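You operate a simulated robot arm through the tools that you are given. There is no shell and no other tool. Be economical: measure what you need, move in short steps, check, and stop when the job is done.

You are at the controls of a simulated two-armed robot. One attempt, no reset.

## Task
Grind a full drawer of coffee and pour water into the orange-band cup.
Fine: push the mill drawer home first and pull it out when all is ground; from the hot water jug to about the red line, jug back. Set down upright: hot water jug.

The check looks at the end state, three seconds after you hand in, the way a careful person would. Anything else that was tipped, shoved, dropped, spilled or broken makes it a failure.

## Robot
Two 7-joint arms with fingered hands on one trunk, on a base that drives. Base frame: it is fixed to the floor where the robot stands at the start and does not move with it; the origin is under the middle of the robot, x ahead of it, y to its left, z up. Units: mm, degrees, N and s.
The left shoulder is at the start at [70, 172, 1427], the right one opposite. Places, roughly: green-band cup [1000, 750, 1000]; milk jug [-1250, 1750, 750]; mill crank [900, 0, 1100]; mill drawer [800, 0, 900]. Payload 5 kg a hand.
Tool frame (each hand has its own): the origin (TCP) lies between the finger pads and is the grasp point; the fingertips stand 43 mm ahead of it; z points along the fingers, y is the line along which they close. Largest opening 144 mm; the body of the gripper starts 50 mm behind the TCP. The gripper is a hand of 5 fingers: y runs from the thumb to the fingers, the wrist lies at [-21, -124, -221] in the tool frame, and closing takes about 1.5 s.
Orientation is that of the tool frame in the base frame, as a unit quaternion [x, y, z, w]. With the fingers straight down and the wrist toward the robot, the tool's x, y and z point along [0, 1, 0], [1, 0, 0] and [0, 0, -1] of the base frame.

## Interface
- The arms move only by the tool step_arm. It takes "left_moves", "right_moves" or both (then of equal length, played together; a hand with none holds still); each is a list of rows, each a list of 6 numbers: the shift along the base's x, y, z in mm, then the turn, a rotation vector about the base's x, y, z in degrees. In form: [[x, y, z, rx, ry, rz], ...]. A call has 1 to 8 rows; each row shifts and turns the commanded pose from where the row before left it. "left_jaw" and "right_jaw" are, for a hand that has rows, the opening, from 0 (shut) to 1 (fully open), set as the call begins (left out, the last holds). Rows are played at 5 a second. More than 50 mm and 8.6 degrees between two rows, or a gripper value outside its range, and nothing of the call is played. Where a pose cannot be reached the arm comes as near as it can. A force on the tool above 90 N (or 10 N above the force at the start of the call, whichever is more), or a blocked arm, ends the call early, and 0.2 s more pass. The fingers move at their own pace (about 45 mm/s each) and stop on an object; they squeeze with about 31 N. The grip force told is the motor's: it shows also when the fingers shut on nothing. Time passes only in rows, and 0.2 s behind the last, so rows that do not move let the fingers close. The reply holds the time, the measured pose of the TCP, the force on the tool along the base axes, the opening and the grip force, in the units named above and with some noise, with the torque about the TCP (base axes, N m) and any sound that the robot's microphone picked up.
- Cameras (640 x 400 px; columns grow to the right, rows downward): "scene" is now at [136.2, 18.1, 1658]; the picture's right is [0.20, -0.98, 0.00], its down [-0.60, -0.12, -0.79] and it looks along [0.78, 0.15, -0.61] (base axes); focal length 254 px, centre (320, 200). "left" rides on the left gripper at [-86, -109, -168] in its tool frame; the picture's right is [-0.80, -0.28, 0.53], its down [0.54, -0.73, 0.42] and it looks along [0.27, 0.63, 0.73] (tool axes); focal length 275 px, centre (320, 200). "right" rides on the right gripper at [86, -109, -168] in its tool frame; the picture's right is [-0.80, 0.28, -0.53], its down [-0.54, -0.73, 0.42] and it looks along [-0.27, 0.63, 0.73] (tool axes); focal length 275 px, centre (320, 200). There is no depth. A picture from a camera that has moved, and an enlarged one, comes with that camera's place and axes in the base frame and with its lens.
- grab_frame(camera): a new picture of that camera. No time passes.
- lift_body(by): slides the trunk up (or, below 0, down) by that many mm; the arms and the scene camera ride with it, the base frame stays. It gives what a move gives, with no picture.
- roll_base(legs): drives the robot by 1 to 6 legs, each [ahead, left, turn to the left] in mm, mm and degrees, along the robot's own axes; the way and the turn of a leg run together, so that a leg with both is an arc; at most 1500 mm and 180 degrees a leg. The arms and the cameras ride along, it lands a little off, and it stops where it bumps. It gives what a move gives.
- move_fingers(index, middle, ring, little, thumb_bend, thumb_turn, hand): sets how far each is bent, from 0 (flat) to 1 (curled in); at 0.3 the hand is open as for a grip, at 0.7 the pads meet at the TCP. One left out holds its place. A second passes; each finger stops where it meets its share of the squeeze, and holds until it gets a number again. A gripper value or a shape takes the hand back. It gives what a move gives, with no picture; readings hold the bend of each and the force on index, middle, ring, little, thumb and palm. thumb_turn goes from beside the hand (0) to across from the fingers (1), as for a grip.
- preshape(shape, hand): the hand has 5 fingers and takes this shape, open, in about a second: jaw (thumb against the fingers, like two jaws); tri (thumb and two fingers); tip (a fingertip pinch); poke (one finger out to press); point (the index stretched); flat (the hand flat); cup (the hand cupped); fist (a fist). The gripper value then closes the fingers along that shape, each until it touches; the sizes above hold for jaw. It gives what a move gives, with no picture.
- head_to(pan, tilt): turns the head with the scene camera to pan (to the left, within 86 degrees either way) and tilt (down, from -29 to 69), counted from straight ahead of the robot. It gives what a move gives.
- inspect(camera, box): a new picture of the part [left, top, right, bottom] of that camera's present view, enlarged. No time passes.
- job_done(): hands the job in; it is judged then, once.

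Work in short steps. Places have to be worked out from the pictures, the camera data and where the tool is seen: move nearer, look again, correct. Check each grasp and each placing, and mend what went wrong. You have 120 turns and 108 pictures in all, those below and enlarged ones among them. Open the grippers and draw the arms clear of the work before you hand the job in, unless the task says otherwise; then end with one line.

The tools are called after "Call:" as name(argument=value, ...) on one line, values as JSON. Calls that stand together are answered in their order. step_arm: Moves the arms, as the interface text tells. Its arguments: {"type":"object","properties":{"left_moves":{"type":"array","items":{"type":"array","items":{"type":"number"}}},"left_jaw":{"type":"number"},"right_moves":{"type":"array","items":{"type":"array","items":{"type":"number"}}},"right_jaw":{"type":"number"}},"required":[]} The other tools are called the same way: lift_body (by) slides the trunk up or down; preshape (shape, hand) gives the hand a shape; move_fingers (index, middle, ring, little, thumb_bend, thumb_turn, hand) moves the fingers one by one; roll_base (legs) drives the base; head_to (pan, tilt) turns the head that bears the scene camera; grab_frame (camera) takes a picture; inspect (camera, box) takes an enlarged picture of a part of a camera's view; job_done () hands the job in.

At the start:

```text
t: 0.0
left_tool_pos: [682.7, 478.2, 1283.5]
left_ee_rot: [0.707, 0.707, -0.001, -0.001]
left_contact_force: [-0.1, 1.2, -0.5]
left_ft_torque: [0.0, -0.02, 0.03]
left_grip_width: 143.7
left_grip_force: 0.1
left_shape: jaw
left_bend: [0.3, 0.3, 0.3, 0.3, 0.3, 0.98]
left_finger forces: [0.1, 0.0, 0.1, 0.1, 0.0, 0.0]
right_tool_pos: [639.3, -101.0, 1311.5]
right_ee_rot: [0.707, 0.707, 0.0, 0.0]
right_contact_force: [0.0, -0.1, -0.5]
right_ft_torque: [0.0, -0.02, -0.01]
right_grip_width: 143.8
right_grip_force: 0.1
right_shape: jaw
right_bend: [0.3, 0.3, 0.3, 0.3, 0.3, 0.98]
right_finger forces: [0.0, 0.0, 0.0, 0.1, 0.0, 0.0]
trunk travel left (down, up): [-525.0, 415.0]
robot x, y, heading: [-0.6, -1.5, 0.1]
head pan, tilt: [11.3, 37.7]
```

scene: 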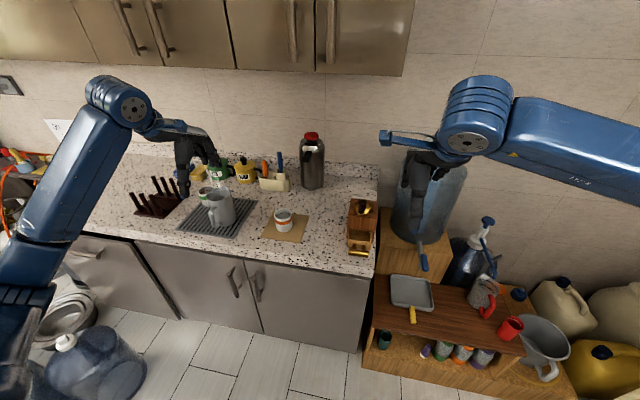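
right: 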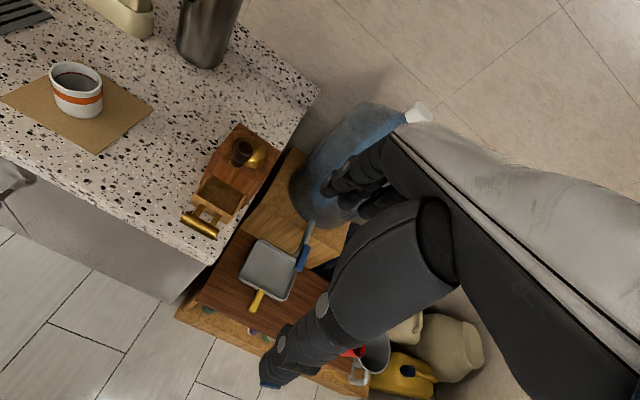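
left: 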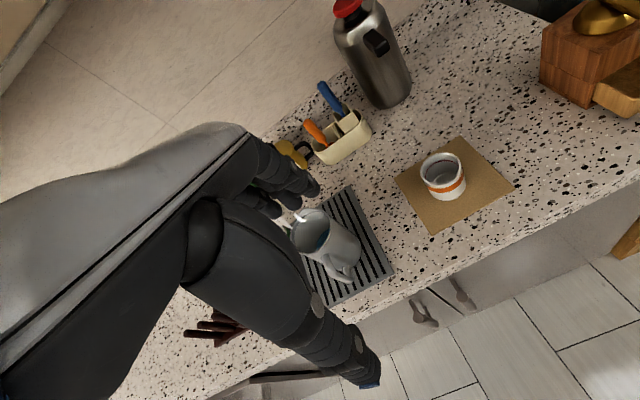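

I start by looking closer at the mill, the cup and the jugs.

Call:
inspect(camera="scene", box=[300, 160, 420, 270])

Call:
inspect(camera="scene", box=[170, 120, 340, 250])

Call:
inspect(camera="right", box=[170, 110, 300, 250])

```text
3.64 times, centred on (360, 215) of scene
camera zoom: at [136.2, 18.1, 1658.0], right [0.2, -0.98, 0.0], down [-0.6, -0.12, -0.79], along [0.78, 0.15, -0.61], focal length 924 px, centre (174, 146)
```

zoom: 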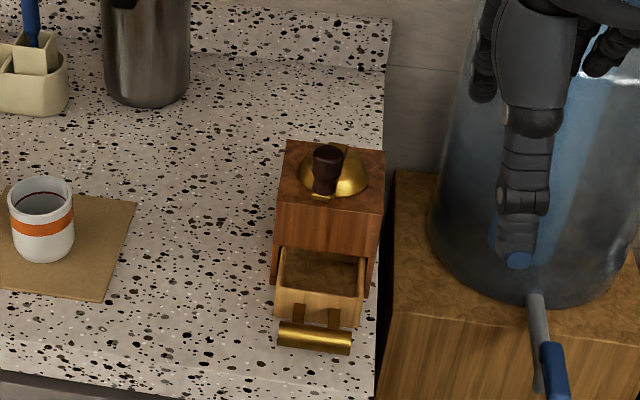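

```text
3.08 times, centred on (255, 185) of scene
camera zoom: at [136.2, 18.1, 1658.0], right [0.2, -0.98, 0.0], down [-0.6, -0.12, -0.79], along [0.78, 0.15, -0.61], focal length 782 px, centre (520, 246)
```

zoom: 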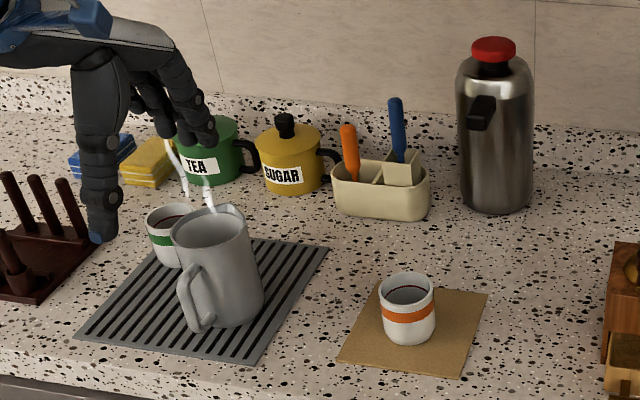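

```text
2.86 times, centred on (235, 180) of right
camera zoom: at [531.7, -16.1, 1479.3], right [0.28, -0.8, 0.53], down [-0.73, -0.54, -0.42], along [0.63, -0.27, -0.73], focal length 786 px, centre (563, 257)
```

zoom: 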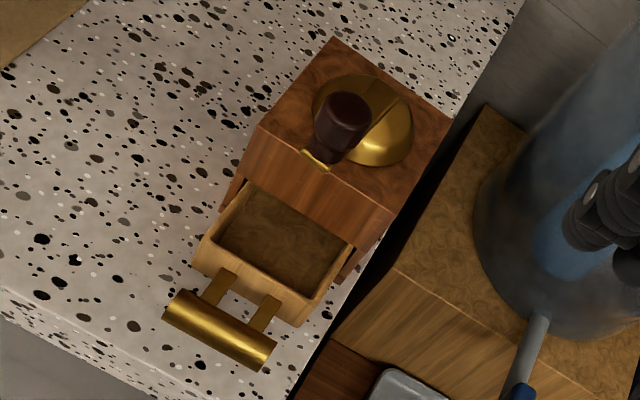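

The steaming grey jug on the rack should be the hot water jug. I zoom in on it and the cup from the left hand camera, and on the mill from the same view.

Call:
inspect(camera="left", box=[250, 180, 410, 300])

Call:
inspect(camera="left", box=[390, 130, 530, 230])

Call:
inspect(camera="left", box=[500, 0, 640, 130])

```text
3.33 times, centred on (330, 240) of left
camera zoom: at [574.0, 390.7, 1452.0], right [-0.28, -0.8, -0.53], down [-0.73, 0.54, -0.42], along [0.63, 0.27, -0.73], focal length 918 px, centre (287, 67)
```

zoom: 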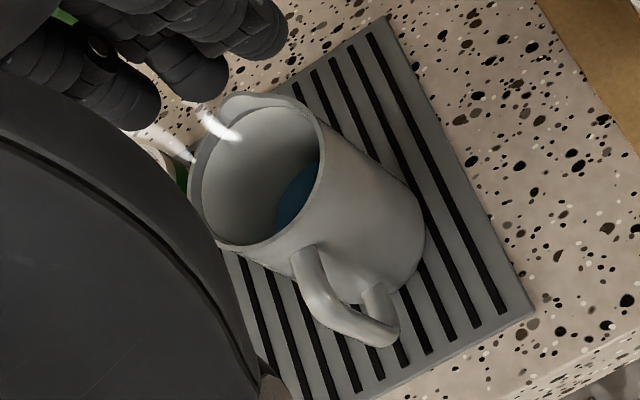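

```text
4.00 times, centred on (460, 180) of left
camera zoom: at [574.0, 390.7, 1452.0], right [-0.28, -0.8, -0.53], down [-0.73, 0.54, -0.42], along [0.63, 0.27, -0.73], focal length 1101 px, centre (-240, 280)
```

zoom: 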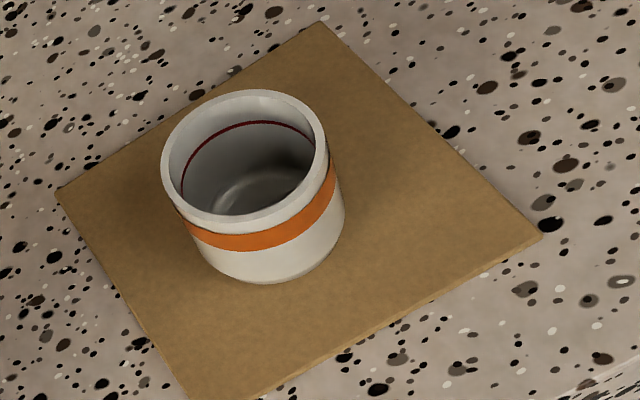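

```text
3.08 times, centred on (570, 65) of left
camera zoom: at [574.0, 390.7, 1452.0], right [-0.28, -0.8, -0.53], down [-0.73, 0.54, -0.42], along [0.63, 0.27, -0.73], focal length 847 px, centre (-449, 615)
```

zoom: 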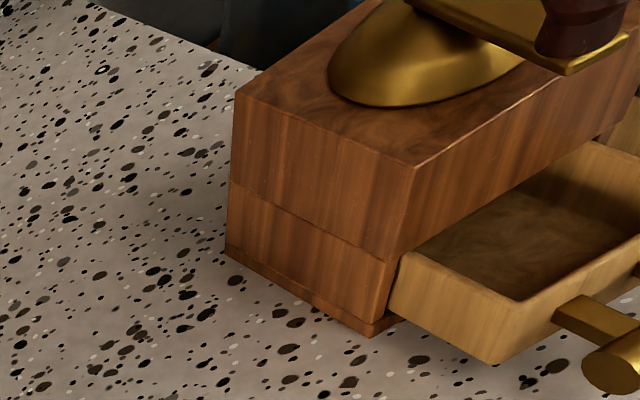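

Estimates: the mill's drawer handle is at about (774, 0, 932), the crank knob at (850, 10, 1060–1114) turning about (932, 0), and the counter at z≈904. I bring the closed right hand in front of the drawer handle, pitched forward.

Call:
step_arm(right_moves=[[6, 13, -40, 0, -7.5, 0], [6, 13, -44, 0, -7.5, 0], [6, 13, -44, 0, -7.5, 0], [6, 13, -44, 0, -7.5, 0], [6, 13, -44, 0, -7.5, 0], [6, 12, -44, 0, -7.5, 0], [7, 12, -44, 0, -7.5, 0], [7, 12, -44, 0, -7.5, 0]], right_jaw=0)

Call:
grab_frame(camera="right")

Call:
grab_frame(camera="scene")

```text
t: 1.8
left_tool_pos: [680.7, 484.4, 1282.8]
left_ee_rot: [0.707, 0.707, -0.002, 0.002]
left_contact_force: [-0.1, 1.3, -0.3]
left_ft_torque: [-0.12, -0.07, -0.02]
left_grip_width: 143.5
left_grip_force: 0.1
left_shape: jaw
left_bend: [0.3, 0.3, 0.3, 0.3, 0.3, 0.98]
left_finger forces: [0.0, 0.0, 0.0, 0.0, 0.1, 0.0]
right_tool_pos: [656.0, 117.4, 1059.8]
right_ee_rot: [0.624, 0.608, 0.341, 0.354]
right_contact_force: [0.6, -1.0, 0.0]
right_ft_torque: [-0.03, 0.07, 0.01]
right_grip_width: 0.0
right_grip_force: 1.2
right_shape: jaw
right_bend: [0.7, 0.7, 0.7, 0.7, 0.58, 1.0]
right_finger forces: [0.0, 0.0, 0.0, 0.0, 0.1, 0.1]
right hand out of reach, approached as far as the arm can: row 5, 6, 7, 8
trunk travel left (down, up): [-525.0, 415.0]
robot x, y, heading: [3.0, -1.4, -0.0]
head pan, tilt: [11.3, 37.7]
```

```text
98 pictures are left
camera right: at [459.2, 208.3, 1053.1], right [-0.33, -0.78, 0.52], down [-0.03, -0.55, -0.84], along [0.94, -0.3, 0.16], focal length 275 px, centre (320, 200)
```

right: 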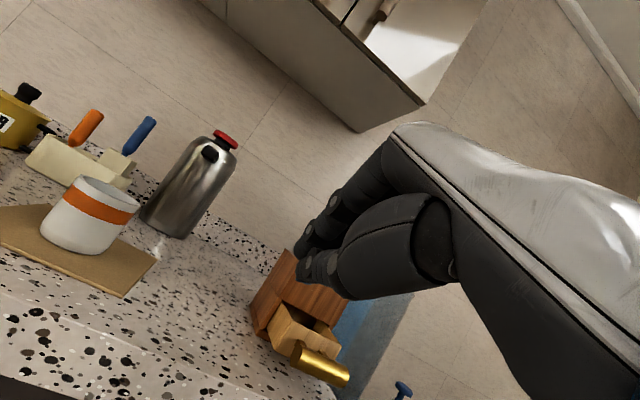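

```text
97 pictures are left
camera scene: at [133.3, 27.1, 1658.3], right [0.2, -0.98, 0.01], down [-0.6, -0.12, -0.79], along [0.78, 0.15, -0.61], focal length 254 px, centre (320, 200)
```

scene: 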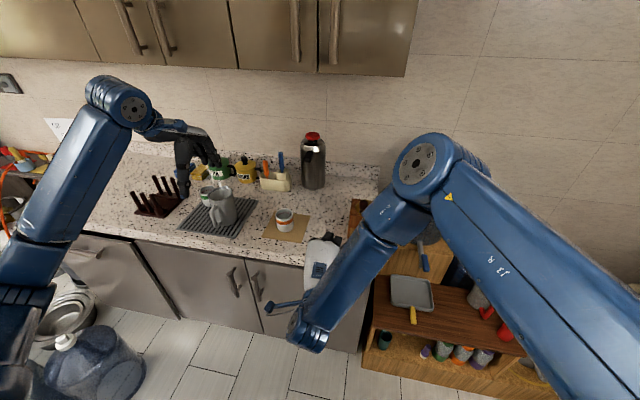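

The arm can't pitch that far this close to the body. I back the base up 250 mm so that the arm works further out.

Call:
roll_base(legs=[[-250, 0, 0]])

```text
t: 3.6
left_tool_pos: [439.1, 474.3, 1282.4]
left_ee_rot: [0.708, 0.706, -0.001, -0.001]
left_contact_force: [1.1, 0.2, 0.3]
left_ft_torque: [0.0, 0.03, -0.01]
left_grip_width: 143.6
left_grip_force: 0.0
left_shape: jaw
left_bend: [0.3, 0.3, 0.3, 0.3, 0.3, 0.98]
left_finger forces: [0.0, 0.0, 0.1, 0.0, 0.1, 0.0]
right_tool_pos: [411.5, 108.9, 1058.2]
right_ee_rot: [0.628, 0.607, 0.339, 0.351]
right_contact_force: [0.2, 0.0, -0.2]
right_ft_torque: [0.02, 0.0, 0.0]
right_grip_width: 0.4
right_grip_force: 31.0
right_shape: jaw
right_bend: [0.7, 0.7, 0.7, 0.7, 0.59, 1.0]
right_finger forces: [0.0, 0.0, 0.0, 0.0, 0.0, 0.0]
trunk travel left (down, up): [-525.0, 415.0]
robot x, y, heading: [-246.8, -1.3, -0.0]
head pan, tilt: [11.3, 37.7]
```

I also lower the trunk 150 mm; both hands are now in front of the counter, so this is clear.

Call:
lift_body(by=-150)

```text
t: 5.4
left_tool_pos: [438.2, 475.1, 1135.0]
left_ee_rot: [0.708, 0.706, 0.0, 0.0]
left_contact_force: [0.1, -0.3, 0.5]
left_ft_torque: [0.02, 0.0, 0.02]
left_grip_width: 143.8
left_grip_force: 0.0
left_shape: jaw
left_bend: [0.3, 0.3, 0.3, 0.3, 0.3, 0.98]
left_finger forces: [0.0, 0.0, 0.0, 0.0, 0.0, 0.1]
right_tool_pos: [408.8, 108.8, 909.8]
right_ee_rot: [0.628, 0.605, 0.339, 0.352]
right_contact_force: [-0.3, 0.6, -0.6]
right_ft_torque: [-0.01, -0.03, -0.02]
right_grip_width: 0.2
right_grip_force: 30.4
right_shape: jaw
right_bend: [0.7, 0.7, 0.7, 0.7, 0.59, 1.0]
right_finger forces: [0.0, 0.0, 0.1, 0.0, 0.0, 0.0]
trunk travel left (down, up): [-375.0, 565.0]
robot x, y, heading: [-245.8, -0.8, -0.3]
head pan, tilt: [11.3, 37.7]
```

Now I move the right hand forward and up toward a pre-push pose and check where it lands.

Call:
step_arm(right_moves=[[20, -20, 25, 0, 0, 0], [30, -22, 25, 0, 0, 0], [35, -22, 20, 0, 0, 0], [35, -22, 10, 0, 0, 0], [35, -23, 10, 0, 0, 0]])

```text
t: 6.6
left_tool_pos: [438.2, 474.6, 1134.3]
left_ee_rot: [0.708, 0.706, 0.0, 0.0]
left_contact_force: [0.5, -0.4, 0.2]
left_ft_torque: [0.03, -0.02, -0.01]
left_grip_width: 143.7
left_grip_force: 0.1
left_shape: jaw
left_bend: [0.3, 0.3, 0.3, 0.3, 0.3, 0.98]
left_finger forces: [0.1, 0.0, 0.0, 0.0, 0.0, 0.1]
right_tool_pos: [543.9, 46.1, 1031.8]
right_ee_rot: [0.634, 0.603, 0.334, 0.351]
right_contact_force: [0.3, 0.1, -0.2]
right_ft_torque: [0.04, 0.0, 0.01]
right_grip_width: 0.0
right_grip_force: 31.1
right_shape: jaw
right_bend: [0.7, 0.7, 0.7, 0.7, 0.59, 1.0]
right_finger forces: [0.0, 0.1, 0.1, 0.0, 0.1, 0.0]
right hand out of reach, approached as far as the arm can: row 2, 3, 4, 5
trunk travel left (down, up): [-375.0, 565.0]
robot x, y, heading: [-246.2, 1.9, -0.2]
head pan, tilt: [11.3, 37.7]
```

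Still out of reach; I go on outward, where it should become reachable.

Call:
step_arm(right_moves=[[35, -15, 0, 0, 0, 0], [35, -15, 0, 0, 0, 0], [35, -15, 0, 0, 0, 0], [30, 0, -10, 0, 0, 0]])

Call:
grab_frame(camera="scene")

```text
t: 7.6
left_tool_pos: [438.3, 475.3, 1133.5]
left_ee_rot: [0.709, 0.706, -0.002, 0.0]
left_contact_force: [1.0, 0.6, 0.0]
left_ft_torque: [0.0, 0.03, 0.01]
left_grip_width: 143.5
left_grip_force: 0.0
left_shape: jaw
left_bend: [0.3, 0.3, 0.3, 0.3, 0.3, 0.98]
left_finger forces: [0.0, 0.1, 0.0, 0.0, 0.0, 0.0]
right_tool_pos: [661.6, 63.8, 1064.4]
right_ee_rot: [0.635, 0.603, 0.332, 0.35]
right_contact_force: [0.0, 0.9, 0.0]
right_ft_torque: [0.03, 0.0, 0.0]
right_grip_width: 0.0
right_grip_force: 30.9
right_shape: jaw
right_bend: [0.7, 0.7, 0.7, 0.7, 0.59, 1.0]
right_finger forces: [0.1, 0.0, 0.0, 0.1, 0.0, 0.1]
right hand out of reach, approached as far as the arm can: row 1, 2, 3, 4
trunk travel left (down, up): [-375.0, 565.0]
robot x, y, heading: [-249.1, 0.2, -0.2]
head pan, tilt: [11.3, 37.7]
```

```text
96 pictures are left
camera scene: at [-109.1, 18.9, 1507.9], right [0.19, -0.98, 0.0], down [-0.6, -0.12, -0.79], along [0.78, 0.15, -0.61], focal length 254 px, centre (320, 200)
```

scene: 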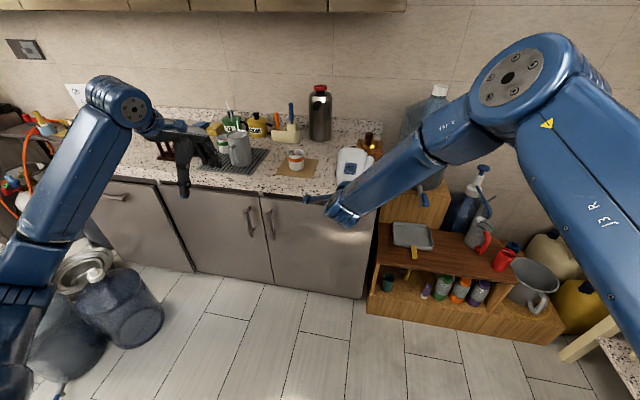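

The wrist is at its limit with the palm up. I roll the hand a quarter turn about its pointing axis so the wrist lies to the right, which should be the more natural forward reach.

Call:
step_arm(right_moves=[[-10, -15, 0, -7.1, 0, 4.1], [-10, -15, 0, -7.1, 0, 4.1], [-10, -15, 0, -7.1, 0, 4.1], [-10, -15, 0, -7.1, 0, 4.1], [-10, -15, 0, -7.1, 0, 4.1], [0, -15, 0, -7.1, 0, 4.1], [0, -15, 0, -7.1, 0, 4.1], [0, -15, 0, -7.1, 0, 4.1]])

Call:
step_arm(right_moves=[[0, 0, 0, -7.1, 0, 4.1], [0, 0, 0, -7.1, 0, 4.1], [0, 0, 0, -7.1, 0, 4.1], [0, 0, 0, 0, 0, 0]])

Call:
grab_frame(camera="scene")

Call:
grab_frame(camera="right")

```text
t: 9.6
left_tool_pos: [437.8, 475.1, 1134.6]
left_ee_rot: [0.709, 0.705, 0.0, 0.0]
left_contact_force: [-0.3, -0.2, 0.3]
left_ft_torque: [0.01, 0.01, 0.01]
left_grip_width: 143.7
left_grip_force: 0.1
left_shape: jaw
left_bend: [0.3, 0.3, 0.3, 0.3, 0.3, 0.98]
left_finger forces: [0.0, 0.1, 0.1, 0.0, 0.0, 0.0]
right_tool_pos: [502.2, 169.6, 1135.7]
right_ee_rot: [0.261, 0.851, 0.061, 0.452]
right_contact_force: [-0.3, 0.6, -1.2]
right_ft_torque: [-0.02, 0.0, 0.02]
right_grip_width: 0.0
right_grip_force: 30.9
right_shape: jaw
right_bend: [0.7, 0.7, 0.7, 0.7, 0.59, 1.0]
right_finger forces: [0.0, 0.0, 0.1, 0.1, 0.0, 0.0]
right hand out of reach, approached as far as the arm can: row 1, 2, 3, 4, 5, 6, 7, 8
trunk travel left (down, up): [-375.0, 565.0]
robot x, y, heading: [-243.2, 0.9, -0.3]
head pan, tilt: [11.3, 37.7]
stopped in row 8 (right hand): the arm was blocked; the commanded pose is now the measured one
```

```text
t: 10.6
left_tool_pos: [437.2, 473.6, 1133.7]
left_ee_rot: [0.708, 0.706, 0.0, -0.001]
left_contact_force: [-1.0, 0.0, -0.5]
left_ft_torque: [0.03, 0.02, 0.02]
left_grip_width: 143.8
left_grip_force: 0.0
left_shape: jaw
left_bend: [0.3, 0.3, 0.3, 0.3, 0.3, 0.98]
left_finger forces: [0.1, 0.1, 0.1, 0.0, 0.0, 0.1]
right_tool_pos: [500.5, 173.1, 1135.5]
right_ee_rot: [0.077, 0.87, -0.05, 0.485]
right_contact_force: [-0.4, -0.4, 0.0]
right_ft_torque: [0.0, 0.01, -0.01]
right_grip_width: 0.3
right_grip_force: 31.5
right_shape: jaw
right_bend: [0.7, 0.7, 0.7, 0.7, 0.59, 1.0]
right_finger forces: [0.0, 0.0, 0.0, 0.0, 0.1, 0.0]
trunk travel left (down, up): [-375.0, 565.0]
robot x, y, heading: [-246.6, -0.5, -0.4]
head pan, tilt: [11.3, 37.7]
```

```text
95 pictures are left
camera scene: at [-110.2, 17.7, 1508.0], right [0.19, -0.98, 0.0], down [-0.6, -0.12, -0.79], along [0.78, 0.15, -0.61], focal length 254 px, centre (320, 200)
```

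scene: 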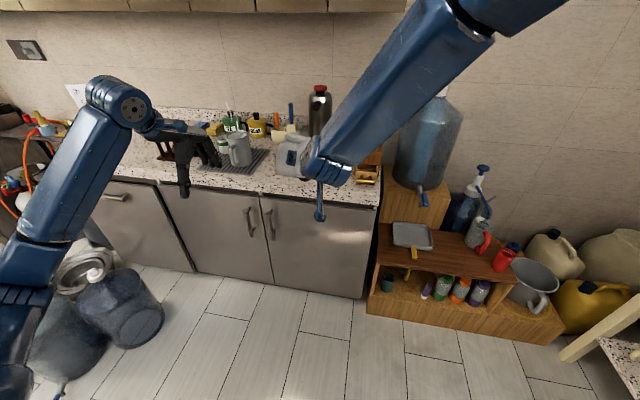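

```text
94 pictures are left
camera right: at [297.1, 99.6, 1151.7], right [0.02, 0.3, 0.95], down [0.5, -0.83, 0.25], along [0.86, 0.47, -0.17], focal length 275 px, centre (320, 200)
```

right: 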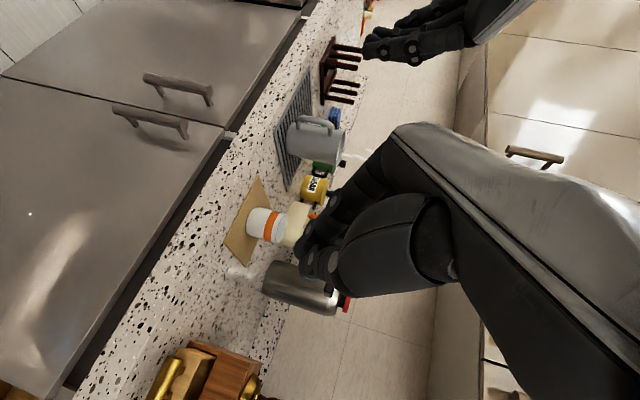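

This orientation is reachable. I level the hand a bit more and bring it in front of the drawer handle.

Call:
step_arm(right_moves=[[10, -25, -15, 0, -7, 3], [25, -25, -15, 0, -7, 3], [30, -25, -20, 0, -7, 3], [30, -25, -25, 0, 0, 2], [30, -25, -25, 0, 0, 0], [30, -25, -25, 0, 0, 0], [25, -18, -25, 0, 0, 0], [0, 0, -10, 0, 0, 0]])

Call:
grab_frame(camera="right")

Call:
grab_frame(camera="scene")

```text
t: 12.4
left_tool_pos: [438.9, 474.1, 1134.1]
left_ee_rot: [0.709, 0.705, -0.002, 0.0]
left_contact_force: [1.6, 1.0, -0.9]
left_ft_torque: [-0.02, 0.06, -0.01]
left_grip_width: 143.8
left_grip_force: 0.0
left_shape: jaw
left_bend: [0.3, 0.3, 0.3, 0.3, 0.3, 0.98]
left_finger forces: [0.1, 0.0, 0.1, 0.0, 0.0, 0.0]
right_tool_pos: [563.6, 110.0, 1071.7]
right_ee_rot: [0.039, 0.849, -0.021, 0.526]
right_contact_force: [0.4, -0.1, -0.4]
right_ft_torque: [-0.05, -0.04, -0.03]
right_grip_width: 0.1
right_grip_force: 31.1
right_shape: jaw
right_bend: [0.7, 0.7, 0.7, 0.7, 0.59, 1.0]
right_finger forces: [0.1, 0.1, 0.0, 0.1, 0.0, 0.1]
right hand out of reach, approached as far as the arm can: row 1, 2, 3, 6, 7, 8
trunk travel left (down, up): [-375.0, 565.0]
robot x, y, heading: [-245.2, -4.4, -0.3]
head pan, tilt: [11.3, 37.7]
```

```text
93 pictures are left
camera right: at [366.6, 17.0, 1067.3], right [-0.1, 0.29, 0.95], down [0.55, -0.78, 0.29], along [0.83, 0.56, -0.08], focal length 275 px, centre (320, 200)
```

right: 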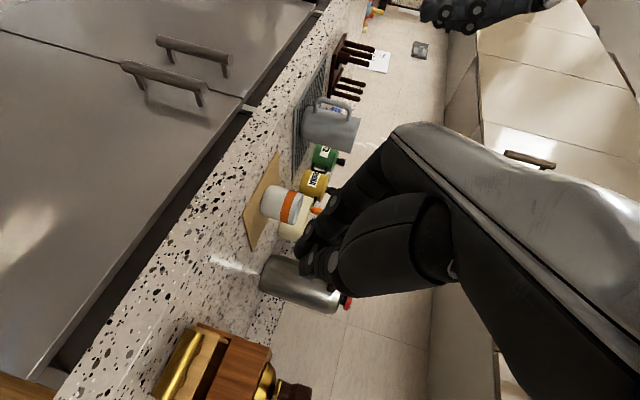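

```text
92 pictures are left
camera scene: at [-109.1, 18.1, 1507.8], right [0.19, -0.98, 0.0], down [-0.6, -0.12, -0.79], along [0.78, 0.15, -0.61], focal length 254 px, centre (320, 200)
```

scene: 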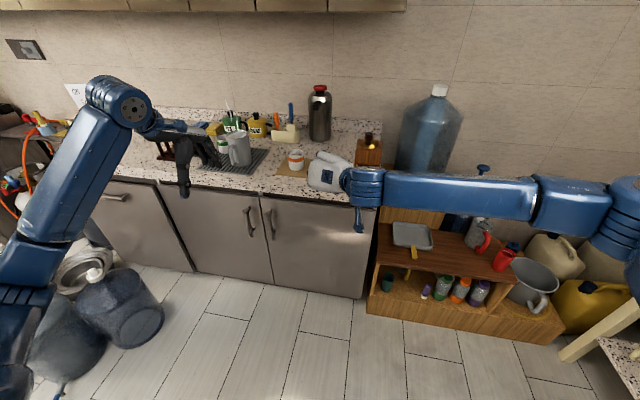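

The elbow now sticks far out. A lower trunk with the hand coming straight forward should suit better, so I roll the hand back and draw it in before lowering.

Call:
step_arm(right_moves=[[-10, -10, 0, 7.1, 0, -4.1], [-10, -10, 0, 7.1, 0, -4.1], [-10, -15, 0, 7.1, 0, -4.1], [-10, -15, 0, 7.1, 0, -4.1], [-10, -15, 0, 7.1, 0, -4.1], [-10, -15, 0, 7.1, 0, -4.1], [-10, -15, 0, 7.1, 0, -4.1], [-10, -15, 0, 7.1, 0, -4.1]])

Call:
step_arm(right_moves=[[-10, -15, 0, 7.1, 0, -4.1], [0, -15, 0, 7.1, 0, -4.1], [0, -15, 20, 7.1, 0, -4.1], [0, -15, 20, 0, 8, 0], [0, -15, 20, 0, 8, 0], [0, -15, 20, 0, 8, 0], [0, -15, 20, 0, 8, 0], [0, 0, 0, 0, 0, 0]])

Call:
grab_frame(camera="scene")

```text
t: 14.2
left_tool_pos: [438.1, 475.0, 1134.1]
left_ee_rot: [0.708, 0.706, -0.001, 0.0]
left_contact_force: [-0.3, 0.2, -0.4]
left_ft_torque: [-0.02, -0.02, -0.01]
left_grip_width: 143.6
left_grip_force: 0.2
left_shape: jaw
left_bend: [0.3, 0.3, 0.3, 0.3, 0.3, 0.98]
left_finger forces: [0.1, 0.0, 0.0, 0.1, 0.1, 0.0]
right_tool_pos: [562.7, 110.2, 1071.6]
right_ee_rot: [0.04, 0.848, -0.021, 0.527]
right_contact_force: [0.2, 0.3, 0.1]
right_ft_torque: [0.03, 0.01, 0.0]
right_grip_width: 0.1
right_grip_force: 30.8
right_shape: jaw
right_bend: [0.7, 0.7, 0.7, 0.7, 0.59, 1.0]
right_finger forces: [0.0, 0.0, 0.0, 0.0, 0.0, 0.0]
right hand out of reach, approached as far as the arm can: row 1, 2, 3, 4, 5, 6, 7, 8
trunk travel left (down, up): [-375.0, 565.0]
robot x, y, heading: [-246.8, -1.4, -0.3]
head pan, tilt: [11.3, 37.7]
```

```text
t: 16.0
left_tool_pos: [434.4, 469.8, 1137.4]
left_ee_rot: [0.709, 0.705, 0.001, 0.0]
left_contact_force: [-0.8, -1.1, 0.5]
left_ft_torque: [0.12, -0.06, 0.0]
left_grip_width: 143.7
left_grip_force: 0.0
left_shape: jaw
left_bend: [0.3, 0.3, 0.3, 0.3, 0.3, 0.98]
left_finger forces: [0.0, 0.0, 0.1, 0.1, 0.0, 0.0]
right_tool_pos: [562.2, 35.2, 1147.7]
right_ee_rot: [0.059, 0.945, -0.023, 0.319]
right_contact_force: [-0.3, -0.6, 1.5]
right_ft_torque: [0.01, 0.03, 0.01]
right_grip_width: 0.0
right_grip_force: 30.8
right_shape: jaw
right_bend: [0.7, 0.7, 0.7, 0.7, 0.59, 1.0]
right_finger forces: [0.1, 0.1, 0.0, 0.0, 0.0, 0.0]
right hand out of reach, approached as far as the arm can: row 1, 2, 3, 7
trunk travel left (down, up): [-375.0, 565.0]
robot x, y, heading: [-247.0, 0.1, -0.7]
head pan, tilt: [11.3, 37.7]
```

```text
91 pictures are left
camera scene: at [-115.1, 13.4, 1508.4], right [0.19, -0.98, 0.0], down [-0.6, -0.11, -0.79], along [0.78, 0.15, -0.61], focal length 254 px, centre (320, 200)
```

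scene: 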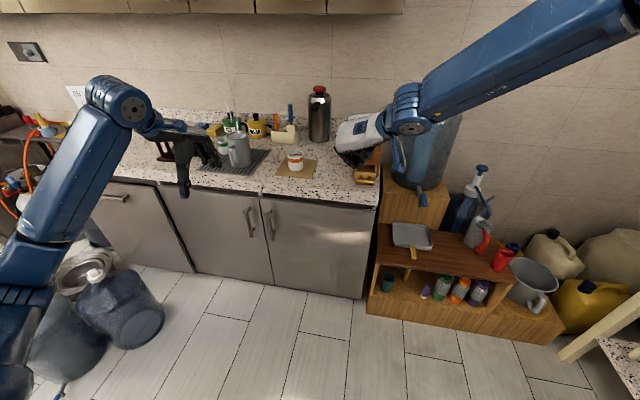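

The hand now points down-forward with the wrist to its right, which is reachable. I turn it straight down and bring it in front of the drawer handle, to push with the edge of the closed fingers.

Call:
step_arm(right_moves=[[15, -5, 0, 0, 7.4, 0], [15, -5, 0, 0, 7.4, 0], [20, -5, -10, 0, 7.4, 0], [20, -5, -20, 0, 7.4, 0], [20, -5, -30, 0, 7.4, 0], [20, -5, -40, 0, 0, 0], [0, 0, -30, 0, 0, 0]])

Call:
grab_frame(camera="scene")

Call:
grab_frame(camera="right")

```text
t: 17.6
left_tool_pos: [439.2, 475.0, 1133.7]
left_ee_rot: [0.708, 0.706, 0.0, -0.001]
left_contact_force: [-0.8, -0.4, 0.0]
left_ft_torque: [0.0, 0.01, 0.04]
left_grip_width: 143.7
left_grip_force: 0.1
left_shape: jaw
left_bend: [0.3, 0.3, 0.3, 0.3, 0.3, 0.98]
left_finger forces: [0.0, 0.0, 0.0, 0.1, 0.0, 0.1]
right_tool_pos: [577.3, 33.8, 1038.7]
right_ee_rot: [0.066, 0.955, -0.024, 0.287]
right_contact_force: [0.2, 0.1, 0.5]
right_ft_torque: [0.0, 0.06, 0.01]
right_grip_width: 0.0
right_grip_force: 31.0
right_shape: jaw
right_bend: [0.7, 0.7, 0.7, 0.7, 0.59, 1.0]
right_finger forces: [0.0, 0.0, 0.0, 0.0, 0.1, 0.0]
right hand out of reach, approached as far as the arm can: row 1, 2, 3, 4, 5
trunk travel left (down, up): [-375.0, 565.0]
robot x, y, heading: [-246.1, 1.0, -0.3]
head pan, tilt: [11.3, 37.7]
```

```text
90 pictures are left
camera scene: at [-109.4, 17.6, 1508.1], right [0.19, -0.98, 0.0], down [-0.6, -0.12, -0.79], along [0.78, 0.15, -0.61], focal length 254 px, centre (320, 200)
```

scene: 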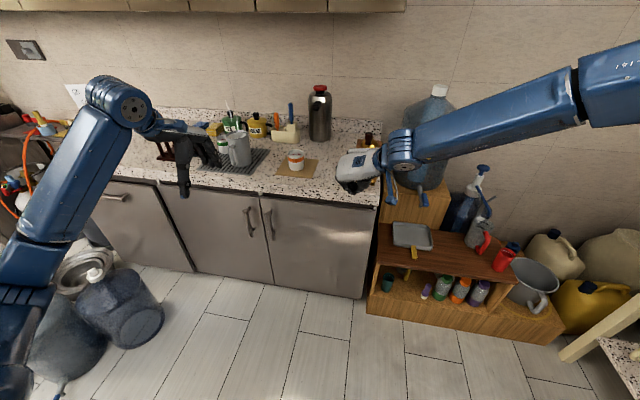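

```text
89 pictures are left
camera right: at [400.3, -51.6, 1130.4], right [0.4, 0.24, 0.88], down [0.58, -0.81, -0.05], along [0.71, 0.53, -0.47], focal length 275 px, centre (320, 200)
```

right: 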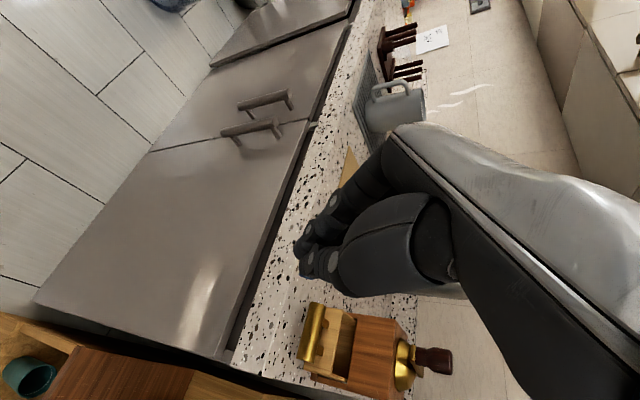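

Rows that can't be reached are simply skipped. The present pose (fingers forward-down) leaves room below the crank, so I use it: first advance in front of the handle.

Call:
step_arm(right_moves=[[25, -6, -8, 0, 0, 0], [25, -6, -8, 0, 0, 0], [25, -6, -8, 0, 0, 0], [25, -6, -8, 0, 0, 0], [20, -5, -7, 0, 0, 0]])

Call:
grab_frame(camera="scene")

Call:
grab_frame(camera="right")

```text
t: 18.8
left_tool_pos: [437.6, 473.7, 1133.5]
left_ee_rot: [0.709, 0.705, -0.001, -0.001]
left_contact_force: [0.1, 0.4, -0.3]
left_ft_torque: [0.02, -0.01, 0.02]
left_grip_width: 143.9
left_grip_force: 0.0
left_shape: jaw
left_bend: [0.3, 0.3, 0.3, 0.3, 0.3, 0.98]
left_finger forces: [0.0, 0.0, 0.0, 0.1, 0.0, 0.0]
right_tool_pos: [627.0, 30.8, 1011.2]
right_ee_rot: [0.067, 0.954, -0.019, 0.292]
right_contact_force: [0.7, -0.6, 0.2]
right_ft_torque: [-0.03, -0.01, 0.04]
right_grip_width: 0.1
right_grip_force: 31.0
right_shape: jaw
right_bend: [0.7, 0.7, 0.7, 0.7, 0.59, 1.0]
right_finger forces: [0.0, 0.0, 0.0, 0.0, 0.1, 0.1]
right hand out of reach, approached as far as the arm can: row 2, 3, 4, 5
trunk travel left (down, up): [-375.0, 565.0]
robot x, y, heading: [-246.5, 4.0, -0.4]
head pan, tilt: [11.3, 37.7]
```

```text
88 pictures are left
camera scene: at [-109.9, 17.9, 1508.0], right [0.19, -0.98, 0.0], down [-0.6, -0.12, -0.79], along [0.78, 0.15, -0.61], focal length 254 px, centre (320, 200)
```

scene: 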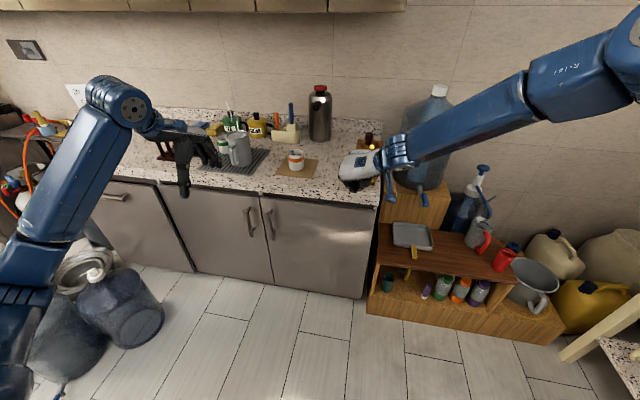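

```text
87 pictures are left
camera right: at [448.9, -55.0, 1101.1], right [0.4, 0.23, 0.89], down [0.58, -0.81, -0.05], along [0.71, 0.54, -0.46], focal length 275 px, centre (320, 200)
```

right: 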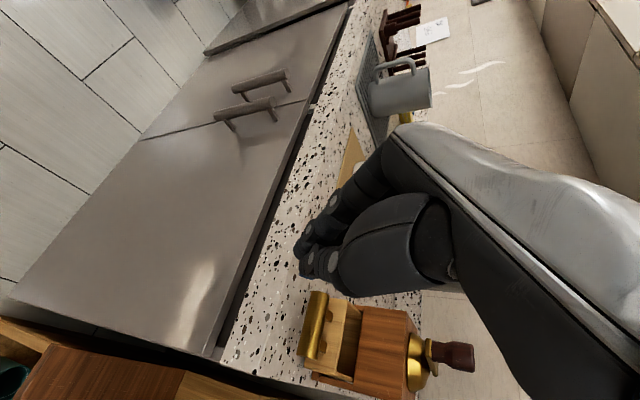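

The arm is stuck near a wrist limit in this branch. I retreat upward and roll back to the starting orientation for a cleaner approach.

Call:
step_arm(right_moves=[[-20, -10, 20, 0, 0, 0], [-20, -10, 20, 4.4, -0.6, -6.6], [-20, -10, 20, 4.4, -0.6, -6.6], [-10, -10, 20, 4.4, -0.6, -6.6], [0, -10, 20, 4.4, -0.6, -6.6], [0, -10, 20, 4.4, -0.6, -6.6], [0, -10, 20, 4.4, -0.6, -6.6], [0, -10, 20, 4.4, -0.6, -6.6]])

Call:
step_arm(right_moves=[[0, 0, 10, 4.4, -0.6, -6.6], [0, 0, 10, 4.4, -0.6, -6.6], [0, 0, 10, 4.4, -0.6, -6.6], [0, 0, 10, 4.4, -0.6, -6.6], [0, 0, 0, 0, 8, 0], [0, 0, 0, 0, 8, 0]])

Call:
grab_frame(camera="scene")

```text
t: 20.6
left_tool_pos: [437.6, 474.6, 1134.4]
left_ee_rot: [0.708, 0.706, -0.001, -0.001]
left_contact_force: [-0.4, -0.4, 0.3]
left_ft_torque: [0.02, 0.01, 0.01]
left_grip_width: 143.7
left_grip_force: 0.0
left_shape: jaw
left_bend: [0.3, 0.3, 0.3, 0.3, 0.3, 0.98]
left_finger forces: [0.1, 0.0, 0.1, 0.1, 0.0, 0.1]
right_tool_pos: [553.4, -50.0, 1171.1]
right_ee_rot: [0.504, 0.814, 0.117, 0.263]
right_contact_force: [-0.5, -1.0, 0.3]
right_ft_torque: [0.0, 0.0, 0.0]
right_grip_width: 0.1
right_grip_force: 30.9
right_shape: jaw
right_bend: [0.7, 0.7, 0.7, 0.7, 0.59, 1.0]
right_finger forces: [0.1, 0.0, 0.0, 0.0, 0.0, 0.1]
trunk travel left (down, up): [-375.0, 565.0]
robot x, y, heading: [-245.2, -0.1, -0.3]
head pan, tilt: [11.3, 37.7]
```

```text
t: 22.0
left_tool_pos: [437.8, 475.6, 1133.4]
left_ee_rot: [0.709, 0.706, -0.001, 0.0]
left_contact_force: [0.0, 0.3, 0.2]
left_ft_torque: [-0.03, -0.01, 0.0]
left_grip_width: 143.8
left_grip_force: 0.1
left_shape: jaw
left_bend: [0.3, 0.3, 0.3, 0.3, 0.3, 0.98]
left_finger forces: [0.1, 0.1, 0.0, 0.1, 0.0, 0.0]
right_tool_pos: [555.8, -47.4, 1210.8]
right_ee_rot: [0.726, 0.67, 0.086, 0.127]
right_contact_force: [0.0, 0.2, -0.7]
right_ft_torque: [-0.03, 0.0, -0.02]
right_grip_width: 0.0
right_grip_force: 30.9
right_shape: jaw
right_bend: [0.7, 0.7, 0.7, 0.7, 0.59, 1.0]
right_finger forces: [0.0, 0.0, 0.0, 0.0, 0.0, 0.0]
trunk travel left (down, up): [-375.0, 565.0]
robot x, y, heading: [-244.5, 1.8, -0.3]
head pan, tilt: [11.3, 37.7]
```

```text
86 pictures are left
camera scene: at [-110.1, 18.6, 1508.0], right [0.19, -0.98, 0.0], down [-0.6, -0.12, -0.79], along [0.78, 0.15, -0.61], focal length 254 px, centre (320, 200)
```

scene: 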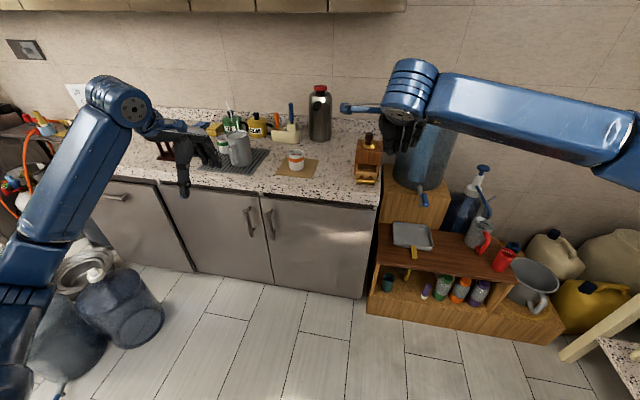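

All rows were reached. I take a close look at the hand's own shape in this pose to judge its clearance to the crank.

Call:
inspect(camera="scene", box=[320, 50, 460, 180])

Call:
grab_frame(camera="right")

```text
3.08 times, centred on (390, 115) of scene
camera zoom: at [-110.1, 18.6, 1508.0], right [0.19, -0.98, 0.0], down [-0.6, -0.12, -0.79], along [0.78, 0.15, -0.61], focal length 782 px, centre (105, 462)
```

zoom: 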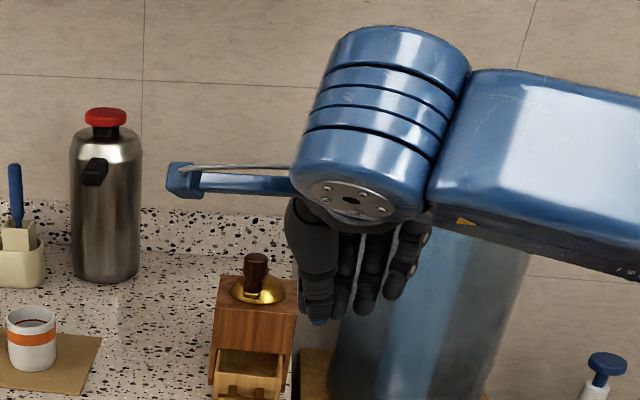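

```text
84 pictures are left
camera right: at [411.1, 56.2, 1334.3], right [0.04, -0.77, 0.63], down [-0.61, -0.52, -0.6], along [0.79, -0.36, -0.5], focal length 275 px, centre (320, 200)
```

right: 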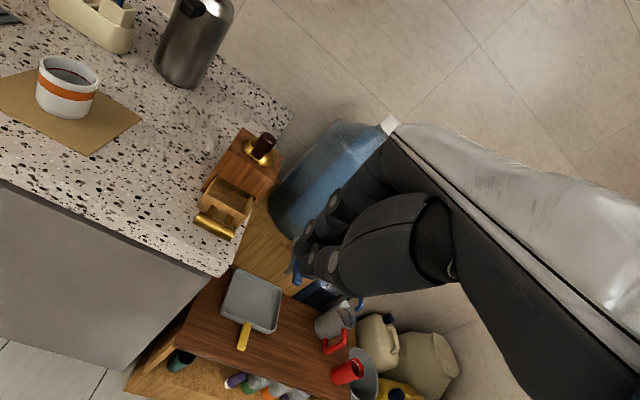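

The hand is anthropomorphic; with shoulder near working height, a forearm-forward pose with the wrist beside the fingers should be natural. I lower the trunk 250 mm.

Call:
lift_body(by=-250)

Call:
step_arm(right_moves=[[-10, -10, 10, 0, -7, 0], [-10, -10, 10, 0, -7, 0], [-10, -10, 10, 0, -7, 0], [0, -10, 10, 0, -7, 0], [0, -10, 10, 0, -7, 0], [0, -10, 10, 0, -7, 0]])

```text
t: 24.5
left_tool_pos: [437.3, 474.9, 884.5]
left_ee_rot: [0.708, 0.706, -0.001, 0.0]
left_contact_force: [0.3, -0.3, 0.6]
left_ft_torque: [0.03, 0.0, -0.03]
left_grip_width: 143.7
left_grip_force: 0.0
left_shape: jaw
left_bend: [0.3, 0.3, 0.3, 0.3, 0.3, 0.98]
left_finger forces: [0.0, 0.0, 0.0, 0.0, 0.0, 0.1]
right_tool_pos: [555.1, -48.6, 961.6]
right_ee_rot: [0.726, 0.671, 0.086, 0.128]
right_contact_force: [-0.4, 0.0, 0.1]
right_ft_torque: [0.0, -0.01, 0.02]
right_grip_width: 0.2
right_grip_force: 30.9
right_shape: jaw
right_bend: [0.7, 0.7, 0.7, 0.7, 0.59, 1.0]
right_finger forces: [0.0, 0.1, 0.0, 0.1, 0.1, 0.1]
trunk travel left (down, up): [-125.0, 815.0]
robot x, y, heading: [-246.4, 2.2, -0.2]
head pan, tilt: [11.3, 37.7]
```

```text
t: 26.1
left_tool_pos: [437.8, 470.6, 886.2]
left_ee_rot: [0.709, 0.706, 0.0, -0.001]
left_contact_force: [-0.1, -2.1, 0.6]
left_ft_torque: [0.09, -0.06, 0.03]
left_grip_width: 143.6
left_grip_force: 0.1
left_shape: jaw
left_bend: [0.3, 0.3, 0.3, 0.3, 0.3, 0.98]
left_finger forces: [0.1, 0.0, 0.1, 0.0, 0.1, 0.0]
right_tool_pos: [520.4, -110.6, 956.6]
right_ee_rot: [0.664, 0.596, 0.311, 0.328]
right_contact_force: [-1.1, -0.1, 1.3]
right_ft_torque: [0.03, 0.03, 0.05]
right_grip_width: 0.0
right_grip_force: 30.5
right_shape: jaw
right_bend: [0.7, 0.7, 0.7, 0.7, 0.59, 1.0]
right_finger forces: [0.0, 0.0, 0.1, 0.0, 0.1, 0.1]
trunk travel left (down, up): [-125.0, 815.0]
robot x, y, heading: [-246.7, 0.9, -0.3]
head pan, tilt: [11.3, 37.7]
stopped in row 6 (right hand): the arm was blocked; the commanded pose is now the measured one
```

Blocked in the last row; I look at what the arm meets.

Call:
head_to(pan=-10, tilt=50)

Call:
grab_frame(camera="scene")

```text
t: 27.0
left_tool_pos: [437.8, 473.3, 884.9]
left_ee_rot: [0.709, 0.705, 0.0, 0.0]
left_contact_force: [-0.6, -0.2, 0.6]
left_ft_torque: [0.03, -0.01, -0.01]
left_grip_width: 143.8
left_grip_force: 0.1
left_shape: jaw
left_bend: [0.3, 0.3, 0.3, 0.3, 0.3, 0.98]
left_finger forces: [0.1, 0.0, 0.0, 0.0, 0.0, 0.0]
right_tool_pos: [522.5, -107.5, 955.7]
right_ee_rot: [0.664, 0.596, 0.311, 0.329]
right_contact_force: [0.5, -1.2, 0.2]
right_ft_torque: [0.0, 0.0, -0.01]
right_grip_width: 0.0
right_grip_force: 30.7
right_shape: jaw
right_bend: [0.7, 0.7, 0.7, 0.7, 0.59, 1.0]
right_finger forces: [0.0, 0.0, 0.0, 0.0, 0.1, 0.0]
trunk travel left (down, up): [-125.0, 815.0]
robot x, y, heading: [-248.0, 0.5, -0.7]
head pan, tilt: [-10.0, 50.0]
```

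```text
83 pictures are left
camera scene: at [-119.9, -12.4, 1240.5], right [-0.18, -0.98, 0.0], down [-0.75, 0.14, -0.64], along [0.63, -0.12, -0.77], focal length 254 px, centre (320, 200)
```

scene: 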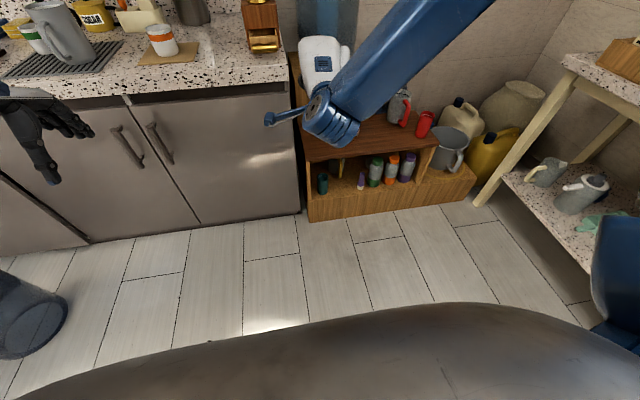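

The elbow has flipped high. I go back to the near-vertical hand pose, raise the trunk 250 mm again, and will use only about 30° of pitch.

Call:
step_arm(right_moves=[[0, 10, 0, 0, 7, 0], [0, 10, 0, 0, 7, 0], [0, 10, 0, 0, 7, 0], [10, 10, 0, 0, 7, 0], [10, 10, 0, 0, 7, 0]])

Call:
lift_body(by=300)

Call:
head_to(pan=5, tilt=40)

Call:
grab_frame(camera="scene")

```text
t: 28.2
left_tool_pos: [438.2, 474.3, 884.1]
left_ee_rot: [0.709, 0.705, -0.001, -0.001]
left_contact_force: [0.5, -0.7, -0.2]
left_ft_torque: [-0.02, 0.03, 0.05]
left_grip_width: 143.8
left_grip_force: 0.0
left_shape: jaw
left_bend: [0.3, 0.3, 0.3, 0.3, 0.3, 0.98]
left_finger forces: [0.0, 0.0, 0.0, 0.0, 0.0, 0.0]
right_tool_pos: [542.4, -55.7, 956.6]
right_ee_rot: [0.727, 0.667, 0.097, 0.133]
right_contact_force: [0.0, 0.7, -0.1]
right_ft_torque: [-0.03, -0.02, 0.02]
right_grip_width: 0.0
right_grip_force: 31.2
right_shape: jaw
right_bend: [0.7, 0.7, 0.7, 0.7, 0.59, 1.0]
right_finger forces: [0.0, 0.0, 0.1, 0.0, 0.0, 0.0]
trunk travel left (down, up): [-125.0, 815.0]
robot x, y, heading: [-252.1, 4.6, -0.7]
head pan, tilt: [-10.0, 50.0]
```

```text
t: 31.2
left_tool_pos: [438.4, 474.9, 1183.2]
left_ee_rot: [0.709, 0.705, -0.001, -0.001]
left_contact_force: [0.5, 0.3, 0.1]
left_ft_torque: [0.04, -0.04, -0.04]
left_grip_width: 143.9
left_grip_force: 0.1
left_shape: jaw
left_bend: [0.3, 0.3, 0.3, 0.3, 0.3, 0.98]
left_finger forces: [0.0, 0.0, 0.0, 0.0, 0.0, 0.0]
right_tool_pos: [541.3, -56.8, 1255.8]
right_ee_rot: [0.726, 0.667, 0.098, 0.135]
right_contact_force: [-0.8, 0.2, 0.8]
right_ft_torque: [0.01, -0.04, 0.0]
right_grip_width: 0.0
right_grip_force: 31.5
right_shape: jaw
right_bend: [0.7, 0.7, 0.7, 0.7, 0.59, 1.0]
right_finger forces: [0.0, 0.1, 0.1, 0.0, 0.0, 0.1]
trunk travel left (down, up): [-425.0, 515.0]
robot x, y, heading: [-249.7, 1.2, -0.4]
head pan, tilt: [-10.0, 50.0]
```

```text
t: 32.0
left_tool_pos: [438.6, 474.3, 1183.4]
left_ee_rot: [0.709, 0.705, -0.001, -0.001]
left_contact_force: [0.1, 0.8, -0.2]
left_ft_torque: [-0.07, -0.04, 0.02]
left_grip_width: 143.7
left_grip_force: 0.0
left_shape: jaw
left_bend: [0.3, 0.3, 0.3, 0.3, 0.3, 0.98]
left_finger forces: [0.1, 0.0, 0.0, 0.1, 0.1, 0.1]
right_tool_pos: [541.6, -56.1, 1257.7]
right_ee_rot: [0.727, 0.667, 0.097, 0.134]
right_contact_force: [0.3, -0.5, 0.8]
right_ft_torque: [-0.02, 0.02, 0.0]
right_grip_width: 0.3
right_grip_force: 31.2
right_shape: jaw
right_bend: [0.7, 0.7, 0.7, 0.7, 0.59, 1.0]
right_finger forces: [0.0, 0.1, 0.1, 0.0, 0.0, 0.0]
trunk travel left (down, up): [-425.0, 515.0]
robot x, y, heading: [-246.3, 3.2, -0.4]
head pan, tilt: [5.0, 40.0]
```

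```text
82 pictures are left
camera scene: at [-110.6, 8.4, 1554.5], right [0.08, -1.0, 0.0], down [-0.64, -0.05, -0.77], along [0.76, 0.06, -0.64], focal length 254 px, centre (320, 200)
```

scene: 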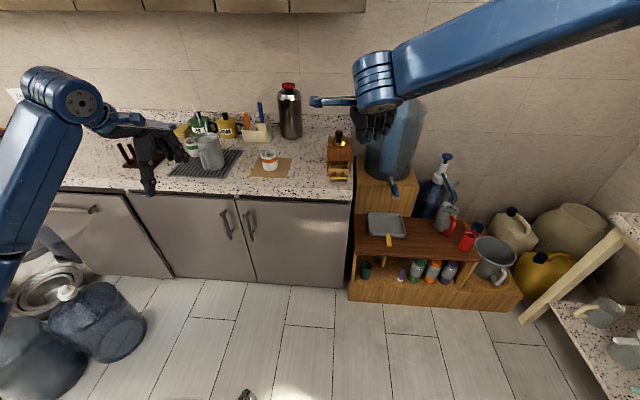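

I now move the hand in front of the handle with about 30° pitch.

Call:
step_arm(right_moves=[[22, 7, -30, 0, -6, 2], [22, 7, -35, 0, -5, 2.5], [22, 7, -35, 0, 0, 0], [22, 7, -35, 0, 0, 0], [22, 7, -40, 0, 0, 0], [22, 7, -40, 0, 0, 0], [22, 7, -40, 0, 0, 0], [15, 7, -40, 0, 0, 0]])

Call:
grab_frame(camera="right")

Call:
inspect(camera="scene", box=[250, 100, 410, 220])

```text
t: 33.8
left_tool_pos: [439.1, 475.2, 1183.7]
left_ee_rot: [0.709, 0.705, -0.002, -0.001]
left_contact_force: [0.7, -0.4, -1.3]
left_ft_torque: [-0.04, 0.04, -0.01]
left_grip_width: 143.8
left_grip_force: 0.1
left_shape: jaw
left_bend: [0.3, 0.3, 0.3, 0.3, 0.3, 0.98]
left_finger forces: [0.0, 0.1, 0.0, 0.0, 0.0, 0.1]
right_tool_pos: [711.1, 1.1, 959.4]
right_ee_rot: [0.687, 0.679, 0.172, 0.194]
right_contact_force: [0.0, -0.2, -0.4]
right_ft_torque: [0.0, 0.04, 0.02]
right_grip_width: 0.0
right_grip_force: 30.8
right_shape: jaw
right_bend: [0.7, 0.7, 0.7, 0.7, 0.59, 1.0]
right_finger forces: [0.0, 0.0, 0.0, 0.0, 0.1, 0.1]
trunk travel left (down, up): [-425.0, 515.0]
robot x, y, heading: [-246.3, 0.3, -0.4]
head pan, tilt: [5.0, 40.0]
```

```text
81 pictures are left
camera right: at [535.9, 92.0, 1047.4], right [-0.04, -0.78, 0.63], down [-0.43, -0.55, -0.71], along [0.9, -0.29, -0.31], focal length 275 px, centre (320, 200)
```

right: 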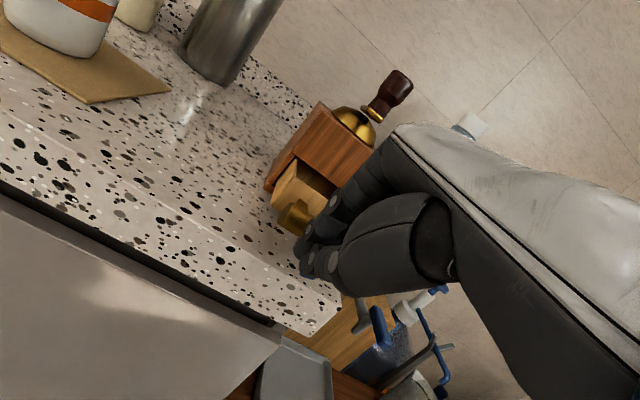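

```text
3.33 times, centred on (330, 160) of scene
camera zoom: at [-109.3, 9.9, 1554.5], right [0.08, -1.0, 0.0], down [-0.64, -0.05, -0.77], along [0.76, 0.06, -0.64], focal length 847 px, centre (287, 333)
```

zoom: 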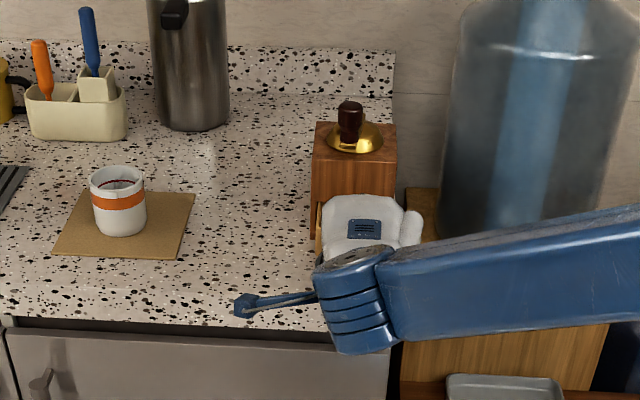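

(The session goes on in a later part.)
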